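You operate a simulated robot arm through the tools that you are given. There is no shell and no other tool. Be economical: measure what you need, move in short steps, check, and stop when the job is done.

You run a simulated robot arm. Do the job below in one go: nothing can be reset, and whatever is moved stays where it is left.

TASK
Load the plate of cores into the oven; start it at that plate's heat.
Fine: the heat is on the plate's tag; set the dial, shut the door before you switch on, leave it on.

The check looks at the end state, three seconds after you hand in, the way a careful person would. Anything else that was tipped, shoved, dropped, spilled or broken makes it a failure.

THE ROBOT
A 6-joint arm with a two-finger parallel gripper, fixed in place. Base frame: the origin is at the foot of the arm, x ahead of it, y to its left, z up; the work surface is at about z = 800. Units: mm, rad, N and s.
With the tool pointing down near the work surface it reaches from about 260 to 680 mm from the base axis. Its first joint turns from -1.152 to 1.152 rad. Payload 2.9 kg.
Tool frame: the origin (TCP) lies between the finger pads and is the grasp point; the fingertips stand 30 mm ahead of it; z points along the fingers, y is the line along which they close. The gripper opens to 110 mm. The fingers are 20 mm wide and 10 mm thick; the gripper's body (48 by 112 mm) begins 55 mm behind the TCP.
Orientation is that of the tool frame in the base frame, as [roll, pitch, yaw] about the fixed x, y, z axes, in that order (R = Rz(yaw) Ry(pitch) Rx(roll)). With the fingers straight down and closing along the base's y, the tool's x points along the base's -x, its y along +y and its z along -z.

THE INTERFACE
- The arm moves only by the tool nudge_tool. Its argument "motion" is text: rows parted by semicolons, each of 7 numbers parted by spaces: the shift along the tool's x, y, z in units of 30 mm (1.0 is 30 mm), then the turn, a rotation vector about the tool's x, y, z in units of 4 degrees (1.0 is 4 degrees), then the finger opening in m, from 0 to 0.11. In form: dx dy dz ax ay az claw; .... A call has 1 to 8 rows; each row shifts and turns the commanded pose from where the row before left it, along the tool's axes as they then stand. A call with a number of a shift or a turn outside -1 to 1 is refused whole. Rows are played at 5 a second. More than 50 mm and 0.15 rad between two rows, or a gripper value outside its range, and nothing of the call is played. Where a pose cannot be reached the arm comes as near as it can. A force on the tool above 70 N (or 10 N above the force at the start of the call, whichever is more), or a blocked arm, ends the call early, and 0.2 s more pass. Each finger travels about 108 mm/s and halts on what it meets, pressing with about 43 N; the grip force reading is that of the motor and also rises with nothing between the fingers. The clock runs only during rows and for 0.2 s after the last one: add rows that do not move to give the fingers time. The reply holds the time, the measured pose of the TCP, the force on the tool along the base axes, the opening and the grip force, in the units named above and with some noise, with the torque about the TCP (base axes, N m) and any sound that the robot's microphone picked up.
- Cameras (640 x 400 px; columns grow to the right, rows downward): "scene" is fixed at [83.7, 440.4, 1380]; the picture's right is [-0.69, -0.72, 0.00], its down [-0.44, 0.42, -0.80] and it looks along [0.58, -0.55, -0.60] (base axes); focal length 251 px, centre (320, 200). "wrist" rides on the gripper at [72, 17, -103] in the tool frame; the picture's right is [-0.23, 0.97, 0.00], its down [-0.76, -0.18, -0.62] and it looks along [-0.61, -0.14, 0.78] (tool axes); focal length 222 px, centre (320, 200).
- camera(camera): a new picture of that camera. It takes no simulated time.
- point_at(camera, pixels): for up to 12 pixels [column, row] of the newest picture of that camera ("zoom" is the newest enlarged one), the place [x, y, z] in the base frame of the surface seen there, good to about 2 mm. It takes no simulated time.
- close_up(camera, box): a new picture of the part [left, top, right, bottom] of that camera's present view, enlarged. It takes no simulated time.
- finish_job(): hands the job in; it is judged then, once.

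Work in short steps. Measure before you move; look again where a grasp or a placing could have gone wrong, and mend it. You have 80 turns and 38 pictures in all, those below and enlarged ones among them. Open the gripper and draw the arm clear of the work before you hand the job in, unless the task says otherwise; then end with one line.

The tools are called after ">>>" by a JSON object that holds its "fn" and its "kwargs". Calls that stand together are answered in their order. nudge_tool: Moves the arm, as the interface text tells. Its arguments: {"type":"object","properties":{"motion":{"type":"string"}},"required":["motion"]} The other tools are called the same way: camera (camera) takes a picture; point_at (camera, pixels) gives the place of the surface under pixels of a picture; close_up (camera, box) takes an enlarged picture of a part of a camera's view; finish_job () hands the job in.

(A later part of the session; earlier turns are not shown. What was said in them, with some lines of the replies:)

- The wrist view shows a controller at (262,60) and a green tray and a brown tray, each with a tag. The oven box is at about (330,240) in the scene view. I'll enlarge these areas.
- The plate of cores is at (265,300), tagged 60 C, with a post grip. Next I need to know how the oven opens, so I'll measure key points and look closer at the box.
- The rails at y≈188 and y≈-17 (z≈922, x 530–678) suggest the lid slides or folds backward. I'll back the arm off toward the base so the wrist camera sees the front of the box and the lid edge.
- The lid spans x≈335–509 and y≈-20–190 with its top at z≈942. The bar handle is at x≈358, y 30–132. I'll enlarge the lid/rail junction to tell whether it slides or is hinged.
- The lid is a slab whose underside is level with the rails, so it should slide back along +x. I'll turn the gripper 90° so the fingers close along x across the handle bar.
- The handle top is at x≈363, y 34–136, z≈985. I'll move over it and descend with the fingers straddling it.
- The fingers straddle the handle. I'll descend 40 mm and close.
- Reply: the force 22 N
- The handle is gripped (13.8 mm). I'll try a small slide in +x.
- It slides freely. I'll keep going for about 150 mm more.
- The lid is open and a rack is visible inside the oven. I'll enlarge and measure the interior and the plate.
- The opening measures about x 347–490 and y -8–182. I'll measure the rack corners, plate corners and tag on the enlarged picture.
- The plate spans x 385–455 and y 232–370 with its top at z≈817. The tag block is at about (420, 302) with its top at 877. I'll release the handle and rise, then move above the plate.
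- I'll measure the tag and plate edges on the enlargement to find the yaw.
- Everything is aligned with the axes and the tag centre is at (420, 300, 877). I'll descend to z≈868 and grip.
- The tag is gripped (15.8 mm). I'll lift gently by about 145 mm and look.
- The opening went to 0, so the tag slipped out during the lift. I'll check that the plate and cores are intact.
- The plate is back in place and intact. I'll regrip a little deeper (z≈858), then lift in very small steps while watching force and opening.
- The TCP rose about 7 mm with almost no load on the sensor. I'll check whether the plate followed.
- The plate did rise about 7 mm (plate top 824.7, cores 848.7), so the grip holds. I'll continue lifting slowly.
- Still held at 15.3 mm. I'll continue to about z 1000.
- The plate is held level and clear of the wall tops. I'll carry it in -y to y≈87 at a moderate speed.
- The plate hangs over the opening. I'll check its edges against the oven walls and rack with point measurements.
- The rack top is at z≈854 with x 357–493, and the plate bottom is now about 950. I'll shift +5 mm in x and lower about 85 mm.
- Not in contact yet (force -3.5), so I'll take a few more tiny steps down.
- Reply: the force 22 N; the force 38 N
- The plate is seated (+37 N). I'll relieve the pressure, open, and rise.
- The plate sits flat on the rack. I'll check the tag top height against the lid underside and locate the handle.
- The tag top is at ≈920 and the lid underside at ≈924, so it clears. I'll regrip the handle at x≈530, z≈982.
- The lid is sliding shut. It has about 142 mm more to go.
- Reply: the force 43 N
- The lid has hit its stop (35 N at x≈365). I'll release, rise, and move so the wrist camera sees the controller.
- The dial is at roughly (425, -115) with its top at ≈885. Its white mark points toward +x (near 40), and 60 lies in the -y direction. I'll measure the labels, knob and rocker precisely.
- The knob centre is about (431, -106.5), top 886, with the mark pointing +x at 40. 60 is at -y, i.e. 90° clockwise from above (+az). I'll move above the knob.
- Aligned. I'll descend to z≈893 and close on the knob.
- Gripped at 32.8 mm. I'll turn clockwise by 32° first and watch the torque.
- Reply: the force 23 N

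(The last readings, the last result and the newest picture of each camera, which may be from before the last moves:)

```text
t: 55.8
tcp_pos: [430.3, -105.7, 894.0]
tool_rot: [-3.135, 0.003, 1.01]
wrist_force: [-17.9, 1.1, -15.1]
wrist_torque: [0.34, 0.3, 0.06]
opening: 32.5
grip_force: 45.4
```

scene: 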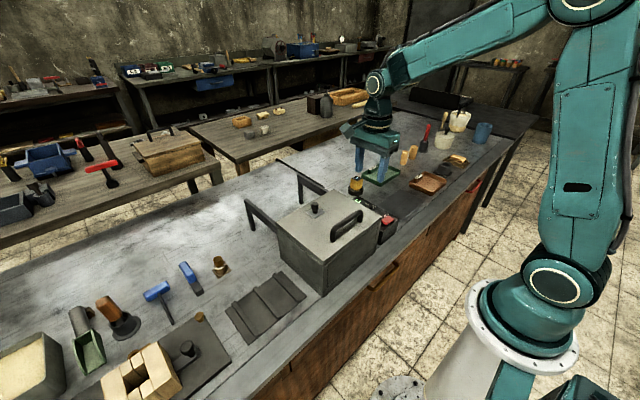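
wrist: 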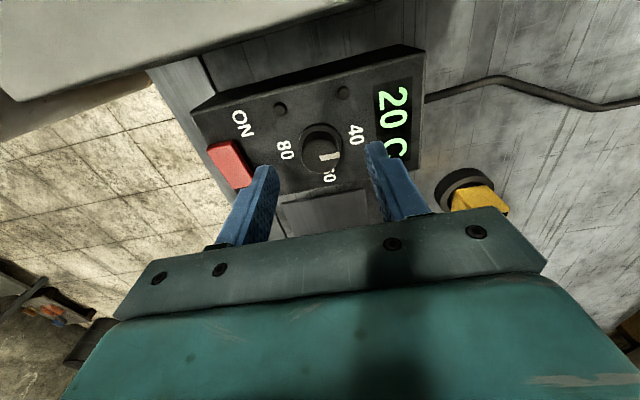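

>>> {"fn": "close_up", "kwargs": {"camera": "wrist", "box": [200, 60, 440, 220]}}

```text
2.50 times, centred on (320, 140) of wrist
```

zoom: 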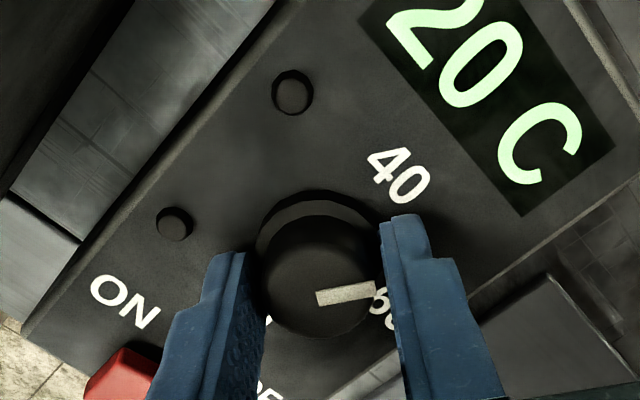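

The knob turns with the gripper. I'll turn the remaining 58°.

>>> {"fn": "nudge_tool", "kwargs": {"motion": "0 0 0 0 0 1 0; 0 0 0 0 0 1 0; 0 0 0 0 0 1 0; 0 0 0 0 0 1 0; 0 0 0 0 0 1 0; 0 0 0 0 0 1 0; 0 0 0 0 0 1 0; 0 0 0 0 0 0 0"}}

>>> {"fn": "nudge_tool", "kwargs": {"motion": "0 0 0 0 0 1 0; 0 0 0 0 0 1 0; 0 0 0 0 0 1 0; 0 0 0 0 0 1 0; 0 0 0 0 0 1 0; 0 0 0 0 0 1 0; 0 0 0 0 0 1 0; 0 0 0 0 0 0.5 0"}}

>>> {"fn": "close_up", "kwargs": {"camera": "wrist", "box": [200, 60, 440, 220]}}

>>> {"fn": "point_at", "kwargs": {"camera": "zoom", "pixels": [[320, 290], [345, 296], [370, 292]]}}

```text
t: 57.6
tcp_pos: [428.7, -105.7, 894.2]
tool_rot: [-3.135, 0.006, 0.525]
wrist_force: [-21.6, 9.9, 7.8]
wrist_torque: [0.26, 0.68, 0.02]
opening: 32.8
grip_force: 45.4
```

```text
t: 59.4
tcp_pos: [428.8, -104.2, 894.6]
tool_rot: [-3.139, 0.008, 0.002]
wrist_force: [-23.7, 18.6, 12.5]
wrist_torque: [0.61, 0.22, 0.02]
opening: 32.7
grip_force: 45.8
```

```text
2.50 times, centred on (320, 140) of wrist
```

zoom: 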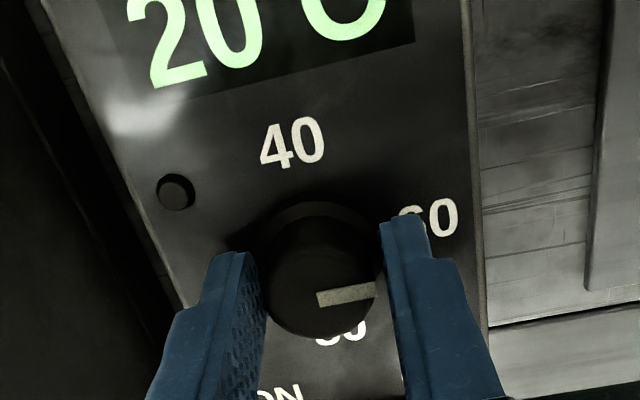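

```text
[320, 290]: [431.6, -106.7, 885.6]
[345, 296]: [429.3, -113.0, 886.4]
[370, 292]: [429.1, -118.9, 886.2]
```

The mark now points along -y. I'll measure its midline, its corners and the labels to confirm it is on 60.

>>> {"fn": "point_at", "kwargs": {"camera": "zoom", "pixels": [[320, 299], [372, 289], [321, 294], [371, 285], [321, 303], [372, 294], [291, 142], [429, 217], [342, 333], [270, 155], [446, 215], [411, 215]]}}

```text
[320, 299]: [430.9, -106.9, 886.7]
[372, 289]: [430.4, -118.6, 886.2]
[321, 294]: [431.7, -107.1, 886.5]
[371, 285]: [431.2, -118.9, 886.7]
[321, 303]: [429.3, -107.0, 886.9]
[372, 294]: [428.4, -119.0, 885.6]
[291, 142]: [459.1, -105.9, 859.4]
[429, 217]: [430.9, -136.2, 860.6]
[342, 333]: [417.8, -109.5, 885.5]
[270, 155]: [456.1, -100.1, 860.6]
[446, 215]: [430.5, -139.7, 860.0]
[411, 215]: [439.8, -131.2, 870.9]
```

The mark runs along -y from the knob centre toward the 60 label (430.7, -137), within a couple of degrees. I'll release, rise, close the fingers and move above the rocker's ON end.

>>> {"fn": "nudge_tool", "kwargs": {"motion": "0 0 0 0 0 0 0.045; 0 0 0 0 0 0 0.06; 0 0 0 0 0 0 0.06; 0 0 -0.7 0 0 0 0.06; 0 0 -1 0 0 0 0.06; 0 0 -1 0 0 0 0.06; 0 0 0 0 0 0 0.0; 0 0 0 0 0 0 0.0"}}

>>> {"fn": "camera", "kwargs": {"camera": "wrist"}}

>>> {"fn": "point_at", "kwargs": {"camera": "wrist", "pixels": [[320, 138]]}}

```text
t: 61.2
tcp_pos: [434.1, -107.6, 974.6]
tool_rot: [3.142, 0.001, 0.0]
wrist_force: [0.3, -0.9, -0.6]
wrist_torque: [-0.02, -0.01, 0.02]
opening: 0.0
grip_force: 37.9
```

```text
5 pictures are left
```

wrist: 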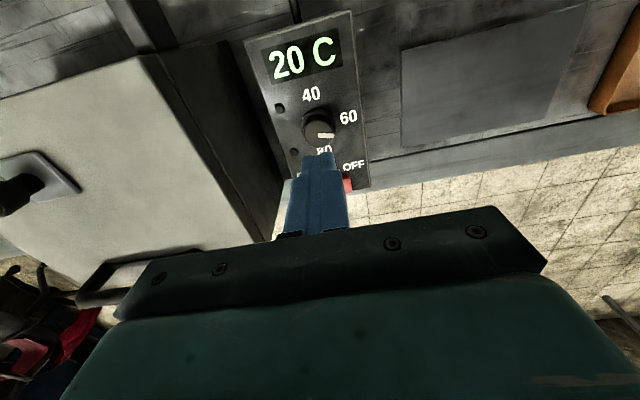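

```text
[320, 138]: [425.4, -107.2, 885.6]
```

The dial stays put. I'll measure the rocker's corners in the scene picture, and the mark again.

>>> {"fn": "point_at", "kwargs": {"camera": "scene", "pixels": [[388, 217], [393, 219.5], [387, 223.5], [382, 221], [387.5, 220], [384, 222.5], [390, 218.5], [385, 219]]}}

>>> {"fn": "point_at", "kwargs": {"camera": "wrist", "pixels": [[319, 137], [325, 136], [332, 135], [348, 117], [312, 94], [348, 182]]}}

```text
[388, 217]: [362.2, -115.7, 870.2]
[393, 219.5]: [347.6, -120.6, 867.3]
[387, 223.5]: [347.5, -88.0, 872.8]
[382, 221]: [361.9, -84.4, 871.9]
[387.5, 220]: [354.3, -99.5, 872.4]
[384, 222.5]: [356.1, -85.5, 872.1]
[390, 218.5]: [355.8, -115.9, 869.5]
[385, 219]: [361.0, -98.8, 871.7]
```

```text
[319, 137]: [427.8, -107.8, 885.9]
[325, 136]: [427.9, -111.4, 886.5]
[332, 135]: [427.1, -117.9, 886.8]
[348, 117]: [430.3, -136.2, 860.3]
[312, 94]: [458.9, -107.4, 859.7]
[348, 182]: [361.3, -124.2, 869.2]
```

The rocker spans x 346–363, y -83 to -122. Its ON end (y≈-87) is raised at 872.5. I'll move above that end with closed fingers.

>>> {"fn": "nudge_tool", "kwargs": {"motion": "-0.9 -0.3 0 0 0 0 0; -0.9 -0.37 0 0 0 0 0; -0.8 0 0 0 0 0 0; 0 0 0.7 0 0 0 0; 0 0 0.7 0 0 0 0; 0 0 0.5 0 0 0 0; 0 0 0 0 0 0 0"}}

```text
t: 62.8
tcp_pos: [352.7, -87.6, 917.4]
tool_rot: [3.141, 0.0, 0.002]
wrist_force: [-0.3, -0.2, 0.1]
wrist_torque: [-0.01, 0.01, 0.04]
opening: 0.0
grip_force: 38.5
```

The tips are at ≈887, above the ON end. I'll press down in small steps.

>>> {"fn": "nudge_tool", "kwargs": {"motion": "0 0 0.35 0 0 0 0; 0 0 0.12 0 0 0 0; 0 0 0.1 0 0 0 0; 0 0 0.1 0 0 0 0; 0 0 0 0 0 0 0"}}

```text
t: 64.0
tcp_pos: [354.0, -86.2, 900.1]
tool_rot: [3.139, -0.003, -0.001]
wrist_force: [-11.5, 4.7, 55.9]
wrist_torque: [-0.38, 0.4, -0.11]
opening: 0.0
grip_force: 38.1
```

The press reached 56 N with the tips at ≈870. I'll back off and check the rocker and display.

>>> {"fn": "nudge_tool", "kwargs": {"motion": "0 0 -0.6 0 0 0 0; 0 0 -1 0 0 0 0; 0 0 -1 0 0 0 0; 0 0 -1 0 0 0 0; 0 0 -1 0 0 0 0.03; 0 0 -1 0 0 0 0.06; 0 0 -1 0 0 0 0.06; 0 0 0 0 0 0 0.06"}}

>>> {"fn": "close_up", "kwargs": {"camera": "scene", "box": [320, 175, 410, 250]}}

>>> {"fn": "point_at", "kwargs": {"camera": "zoom", "pixels": [[470, 230], [440, 260], [500, 240], [455, 245]]}}

```text
t: 65.8
tcp_pos: [352.4, -87.2, 1096.3]
tool_rot: [3.14, 0.0, 0.001]
wrist_force: [0.4, 0.6, 0.0]
wrist_torque: [-0.02, -0.01, 0.03]
opening: 59.7
grip_force: 0.0
```

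```text
5.33 times, centred on (365, 212) of scene
```

zoom: 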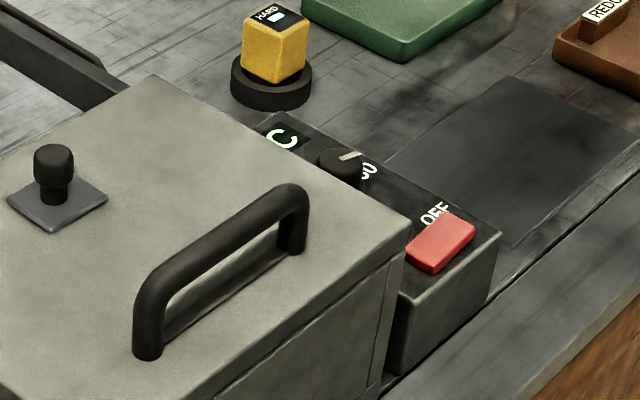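

```text
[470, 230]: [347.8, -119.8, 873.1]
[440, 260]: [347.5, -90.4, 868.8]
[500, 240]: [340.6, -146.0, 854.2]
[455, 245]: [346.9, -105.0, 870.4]
```

The rocker has flipped to ON (OFF end now 873, ON end 868.8). I'll move +x to read the display and dial, which also draws the arm clear.

>>> {"fn": "nudge_tool", "kwargs": {"motion": "1 0 0 0 0 0 0.06; 1 0 0 0 0 0 0.06; 1 0 0 0 0 0 0.06; 0.5 0 0 0 0 0 0.06; 0 0 0 0 0 0 0.06"}}

>>> {"fn": "camera", "kwargs": {"camera": "wrist"}}

```text
t: 67.0
tcp_pos: [458.7, -84.6, 1094.5]
tool_rot: [3.14, 0.0, -0.001]
wrist_force: [0.5, -0.4, 0.1]
wrist_torque: [-0.01, -0.01, 0.02]
opening: 60.1
grip_force: 0.0
```

```text
3 pictures are left
```

wrist: 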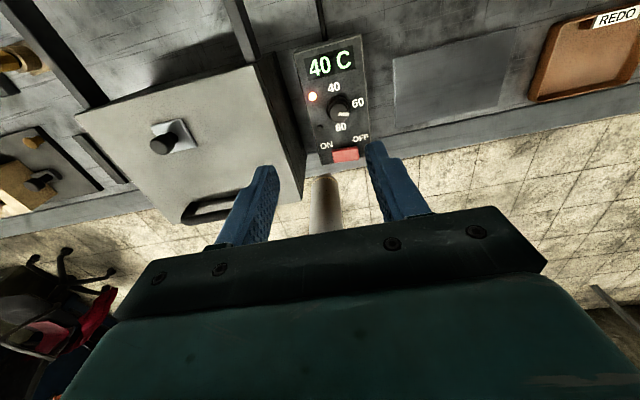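

A lamp is lit and the display reads 40 C, probably rising. I'll let time pass while rising, then re-read the display and dial.

>>> {"fn": "nudge_tool", "kwargs": {"motion": "0 0 -0.5 0 0 0 0.06; 0 0 -0.5 0 0 0 0.06; 0 0 0 0 0 0 0.06; 0 0 0 0 0 0 0.06; 0 0 0 0 0 0 0.06; 0 0 0 0 0 0 0.06; 0 0 0 0 0 0 0.06; 0 0 0 0 0 0 0.06"}}

>>> {"fn": "nudge_tool", "kwargs": {"motion": "0 0 0 0 0 0 0.06; 0 0 0 0 0 0 0.06; 0 0 0 0 0 0 0.06; 0 0 0 0 0 0 0.06; 0 0 0 0 0 0 0.06; 0 0 0 0 0 0 0.06; 0 0 0 0 0 0 0.06; 0 0 0 0 0 0 0.06"}}

>>> {"fn": "nudge_tool", "kwargs": {"motion": "0 0 0 0 0 0 0.06; 0 0 0 0 0 0 0.06; 0 0 0 0 0 0 0.06; 0 0 0 0 0 0 0.06; 0 0 0 0 0 0 0.06; 0 0 0 0 0 0 0.06; 0 0 0 0 0 0 0.06; 0 0 0 0 0 0 0.06"}}

>>> {"fn": "close_up", "kwargs": {"camera": "wrist", "box": [280, 30, 390, 170]}}

```text
t: 68.8
tcp_pos: [460.3, -85.5, 1124.4]
tool_rot: [-3.141, 0.0, -0.001]
wrist_force: [-1.5, 0.5, -0.1]
wrist_torque: [-0.04, 0.03, 0.0]
opening: 60.0
grip_force: 0.1
```

```text
t: 70.6
tcp_pos: [459.3, -84.1, 1125.3]
tool_rot: [3.141, 0.0, -0.001]
wrist_force: [0.2, -0.4, 0.6]
wrist_torque: [0.04, 0.0, 0.01]
opening: 60.1
grip_force: 0.0
```

```text
t: 72.4
tcp_pos: [458.5, -85.5, 1125.0]
tool_rot: [3.141, 0.001, 0.001]
wrist_force: [-0.4, 0.0, 0.4]
wrist_torque: [0.0, 0.0, -0.01]
opening: 59.8
grip_force: 0.0
```

```text
2.86 times, centred on (335, 100) of wrist
```

zoom: 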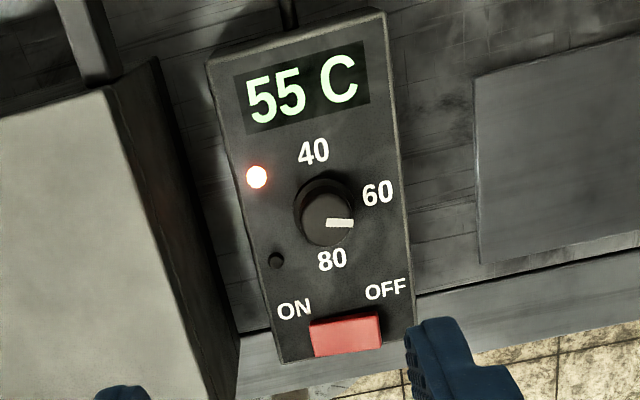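

The display reads 55 C and is climbing. The mark may have drifted slightly on release, so I'll measure its direction.

>>> {"fn": "point_at", "kwargs": {"camera": "zoom", "pixels": [[329, 222], [340, 223], [351, 223], [329, 219], [351, 220], [329, 226], [351, 226], [377, 193], [314, 151], [332, 260]]}}

>>> {"fn": "nudge_tool", "kwargs": {"motion": "0 0 0 0 0 0 0.06; 0 0 0 0 0 0 0.06; 0 0 0 0 0 0 0.06; 0 0 0 0 0 0 0.06; 0 0 0 0 0 0 0.06; 0 0 0 0 0 0 0.06; 0 0 0 0 0 0 0.06; 0 0 0 0 0 0 0.06"}}

>>> {"fn": "nudge_tool", "kwargs": {"motion": "0 0 0 0 0 0 0.06; 0 0 0 0 0 0 0.06; 0 0 0 0 0 0 0.06; 0 0 0 0 0 0 0.06; 0 0 0 0 0 0 0.06; 0 0 0 0 0 0 0.06; 0 0 0 0 0 0 0.06; 0 0 0 0 0 0 0.06"}}

>>> {"fn": "close_up", "kwargs": {"camera": "wrist", "box": [300, 40, 370, 140]}}

```text
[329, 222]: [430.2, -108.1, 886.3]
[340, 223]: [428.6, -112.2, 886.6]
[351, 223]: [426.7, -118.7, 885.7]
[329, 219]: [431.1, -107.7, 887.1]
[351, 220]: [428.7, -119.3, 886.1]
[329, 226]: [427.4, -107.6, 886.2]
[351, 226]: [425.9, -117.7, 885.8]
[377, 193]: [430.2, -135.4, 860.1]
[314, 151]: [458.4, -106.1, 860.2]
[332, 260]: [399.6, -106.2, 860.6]
```

```text
t: 74.2
tcp_pos: [459.7, -85.8, 1125.3]
tool_rot: [3.142, 0.001, 0.0]
wrist_force: [0.1, -0.1, -0.2]
wrist_torque: [0.01, 0.01, 0.0]
opening: 60.2
grip_force: 0.1
```

```text
t: 76.0
tcp_pos: [459.2, -85.8, 1124.9]
tool_rot: [3.141, -0.001, -0.001]
wrist_force: [0.3, 0.0, 0.2]
wrist_torque: [0.0, 0.0, -0.03]
opening: 60.3
grip_force: 0.0
```

```text
4.00 times, centred on (335, 90) of wrist
```

zoom: 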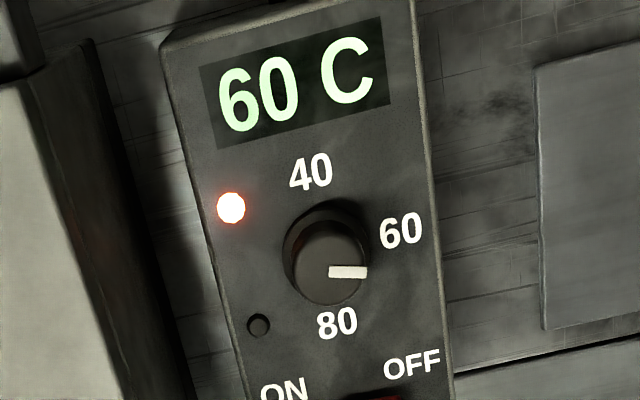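

It reads 60 C and is still rising slowly, and the mark sits slightly past 60 toward 80. I'll measure its angle on this sharper picture.

>>> {"fn": "point_at", "kwargs": {"camera": "zoom", "pixels": [[331, 272], [364, 272], [332, 268], [364, 268], [332, 276], [364, 276], [348, 272], [340, 272], [356, 272], [401, 231], [311, 172], [337, 323]]}}

```text
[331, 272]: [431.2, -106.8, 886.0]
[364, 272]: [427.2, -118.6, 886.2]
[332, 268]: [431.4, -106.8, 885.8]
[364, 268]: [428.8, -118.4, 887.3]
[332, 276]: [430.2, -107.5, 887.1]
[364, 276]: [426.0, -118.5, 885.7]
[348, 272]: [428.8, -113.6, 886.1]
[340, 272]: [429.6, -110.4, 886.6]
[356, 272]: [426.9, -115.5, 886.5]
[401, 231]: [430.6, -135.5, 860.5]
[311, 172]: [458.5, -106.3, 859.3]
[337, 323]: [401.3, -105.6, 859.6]
```

The mark is about 15° past 60 (≈63 C), caused by tangential load when I released. I'll regrip the knob, turn it back about 14.5°, zero the side load, then release.

>>> {"fn": "nudge_tool", "kwargs": {"motion": "-0.97 0.7 0 0 0 0 0.06; 0 0 1 0 0 0 0.06; 0 0 1 0 0 0 0.06; 0 0 1 0 0 0 0.06; 0 0 1 0 0 0 0.06; 0 0 1 0 0 0 0.06; 0 0 1 0 0 0 0.06; 0 0 0 0 0 0 0.06"}}

>>> {"fn": "nudge_tool", "kwargs": {"motion": "0 0 0 0 0 0 0.06; 0 0 0 0 0 0 0.06; 0 0 0 0 0 0 0.06"}}

```text
t: 77.8
tcp_pos: [429.6, -106.8, 945.2]
tool_rot: [-3.139, 0.0, -0.001]
wrist_force: [-0.6, -0.5, 0.3]
wrist_torque: [-0.02, 0.01, -0.01]
opening: 60.0
grip_force: 0.0
```

```text
t: 78.6
tcp_pos: [429.1, -107.4, 946.6]
tool_rot: [-3.141, 0.0, 0.0]
wrist_force: [0.5, 0.0, 0.3]
wrist_torque: [-0.04, -0.02, 0.02]
opening: 60.1
grip_force: 0.0
```

Centred over the knob at (429.4, -107). I'll descend 52 mm and close.

>>> {"fn": "nudge_tool", "kwargs": {"motion": "0 0 0.7 0 0 0 0.06; 0 0 0.6 0 0 0 0.06; 0 0 0.43 0 0 0 0.06; 0 0 0 0 0 0 0.045; 0 0 0 0 0 0 0.03; 0 0 0 0 0 0 0.0; 0 0 0 0 0 0 0.0; 0 0 0 0 0 0 0.0"}}

```text
t: 80.4
tcp_pos: [429.5, -105.8, 893.2]
tool_rot: [-3.135, -0.001, 0.008]
wrist_force: [-1.7, 28.1, 3.2]
wrist_torque: [0.64, 0.49, 0.02]
opening: 32.9
grip_force: 45.0
```

A side load of 28 N in +y shows the tool is about 1.4 mm off-centre. I'll recentre, then turn back 14.5°.

>>> {"fn": "nudge_tool", "kwargs": {"motion": "0 -0.045 0 0 0 0 0; 0 0 0 0 0 -0.9 0; 0 0 0 0 0 -0.9 0; 0 0 0 0 0 -0.9 0; 0 0 0 0 0 -0.95 0; 0 0 0 0 0 0 0"}}

```text
t: 81.8
tcp_pos: [429.7, -106.8, 894.6]
tool_rot: [-3.139, -0.002, 0.26]
wrist_force: [1.3, 15.9, -16.5]
wrist_torque: [0.39, -0.07, 0.05]
opening: 32.7
grip_force: 44.8
```

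>>> {"fn": "nudge_tool", "kwargs": {"motion": "0 -0.028 0.02 0 0 0 0; 0 0 0 0 0 0 0; 0 0 0 0 0 0 0"}}

```text
t: 82.6
tcp_pos: [429.8, -105.6, 894.3]
tool_rot: [-3.141, -0.001, 0.258]
wrist_force: [-1.5, 11.7, -4.7]
wrist_torque: [0.38, 0.62, -0.02]
opening: 32.8
grip_force: 45.2
```

The loads are nearly zero and mostly along the closing line. I'll trim slightly, release slowly and rise straight up.

>>> {"fn": "nudge_tool", "kwargs": {"motion": "0 -0.02 0 0 0 0 0; 0 0 0 0 0 0 0.035; 0 0 0 0 0 0 0.04; 0 0 0 0 0 0 0.06; 0 0 0 0 0 0 0.06; 0 0 -0.5 0 0 0 0.06; 0 0 -1 0 0 0 0.06; 0 0 -1 0 0 0 0.06"}}

>>> {"fn": "nudge_tool", "kwargs": {"motion": "0.3 0 -1 0 0 0 0.06; 0.3 0 -1 0 0 0 0.06; 0.4 -0.3 -1 0 0 0 0.06; 0 -0.4 -1 0 0 0 0.06; 0 0 -1 0 0 0 0.06; 0 0 -0.2 0 0 0 0.06; 0 0 0 0 0 0 0.06; 0 0 0 0 0 0 0.06"}}

>>> {"fn": "nudge_tool", "kwargs": {"motion": "0 0 0 0 0 0 0.06; 0 0 0 0 0 0 0.06; 0 0 0 0 0 0 0.06; 0 0 0 0 0 0 0.06; 0 0 0 0 0 0 0.06; 0 0 0 0 0 0 0.06; 0 0 0 0 0 0 0.06; 0 0 0 0 0 0 0.06"}}

>>> {"fn": "nudge_tool", "kwargs": {"motion": "0 0 0 0 0 0 0.06; 0 0 0 0 0 0 0.06; 0 0 0 0 0 0 0.06; 0 0 0 0 0 0 0.06; 0 0 0 0 0 0 0.06; 0 0 0 0 0 0 0.06; 0 0 0 0 0 0 0.06; 0 0 0 0 0 0 0.06"}}

>>> {"fn": "nudge_tool", "kwargs": {"motion": "0 0 0 0 0 0 0.06; 0 0 0 0 0 0 0.06; 0 0 0 0 0 0 0.06; 0 0 0 0 0 0 0.06; 0 0 0 0 0 0 0.06; 0 0 0 0 0 0 0.06; 0 0 0 0 0 0 0.06; 0 0 0 0 0 0 0.06"}}

```text
t: 84.4
tcp_pos: [428.5, -106.1, 968.3]
tool_rot: [3.141, -0.001, 0.254]
wrist_force: [-0.3, 0.5, -0.3]
wrist_torque: [0.01, 0.0, -0.02]
opening: 59.7
grip_force: 0.1
```

```text
t: 86.2
tcp_pos: [453.0, -77.5, 1123.5]
tool_rot: [-3.14, 0.001, 0.254]
wrist_force: [0.6, 0.0, 1.0]
wrist_torque: [0.03, 0.01, -0.01]
opening: 59.8
grip_force: 0.0
```

```text
t: 88.0
tcp_pos: [453.0, -76.7, 1124.6]
tool_rot: [-3.14, 0.0, 0.254]
wrist_force: [-1.1, 0.2, 0.7]
wrist_torque: [0.0, -0.01, -0.02]
opening: 60.1
grip_force: 0.1
```

```text
t: 89.8
tcp_pos: [452.5, -76.7, 1123.9]
tool_rot: [3.141, 0.0, 0.253]
wrist_force: [0.3, -0.5, 0.3]
wrist_torque: [0.01, -0.02, 0.01]
opening: 60.1
grip_force: 0.0
```

```text
t: 91.6
tcp_pos: [452.7, -76.5, 1125.2]
tool_rot: [-3.142, -0.001, 0.255]
wrist_force: [-0.6, 0.4, -0.4]
wrist_torque: [0.04, -0.04, 0.0]
opening: 60.0
grip_force: 0.0
```

The arm is clear and the oven has had time to settle. I'll use the last picture to check the dial, display and switch.

>>> {"fn": "close_up", "kwargs": {"camera": "wrist", "box": [270, 20, 400, 160]}}

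```text
2.86 times, centred on (335, 90) of wrist
```

zoom: 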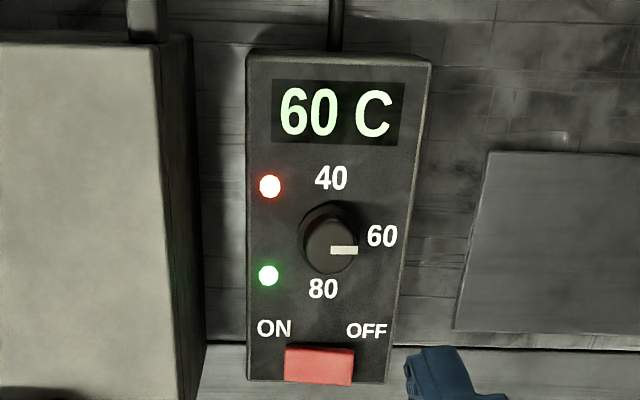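

The display is steady at 60 C. The heat and ready lamps are lit, the mark points at 60, the switch is ON and the door is shut. The arm is clear with the gripper open, so I'm handing in.

>>> {"fn": "finish_job", "kwargs": {}}

```text
The job is handed in.
```

The plate of cores is in the oven with the door shut, and the oven is on and holding 60 C, the heat on the plate's tag. On the first try the tag slipped out of the gripper, but the plate and cores stayed in place undamaged, and the second lift held.
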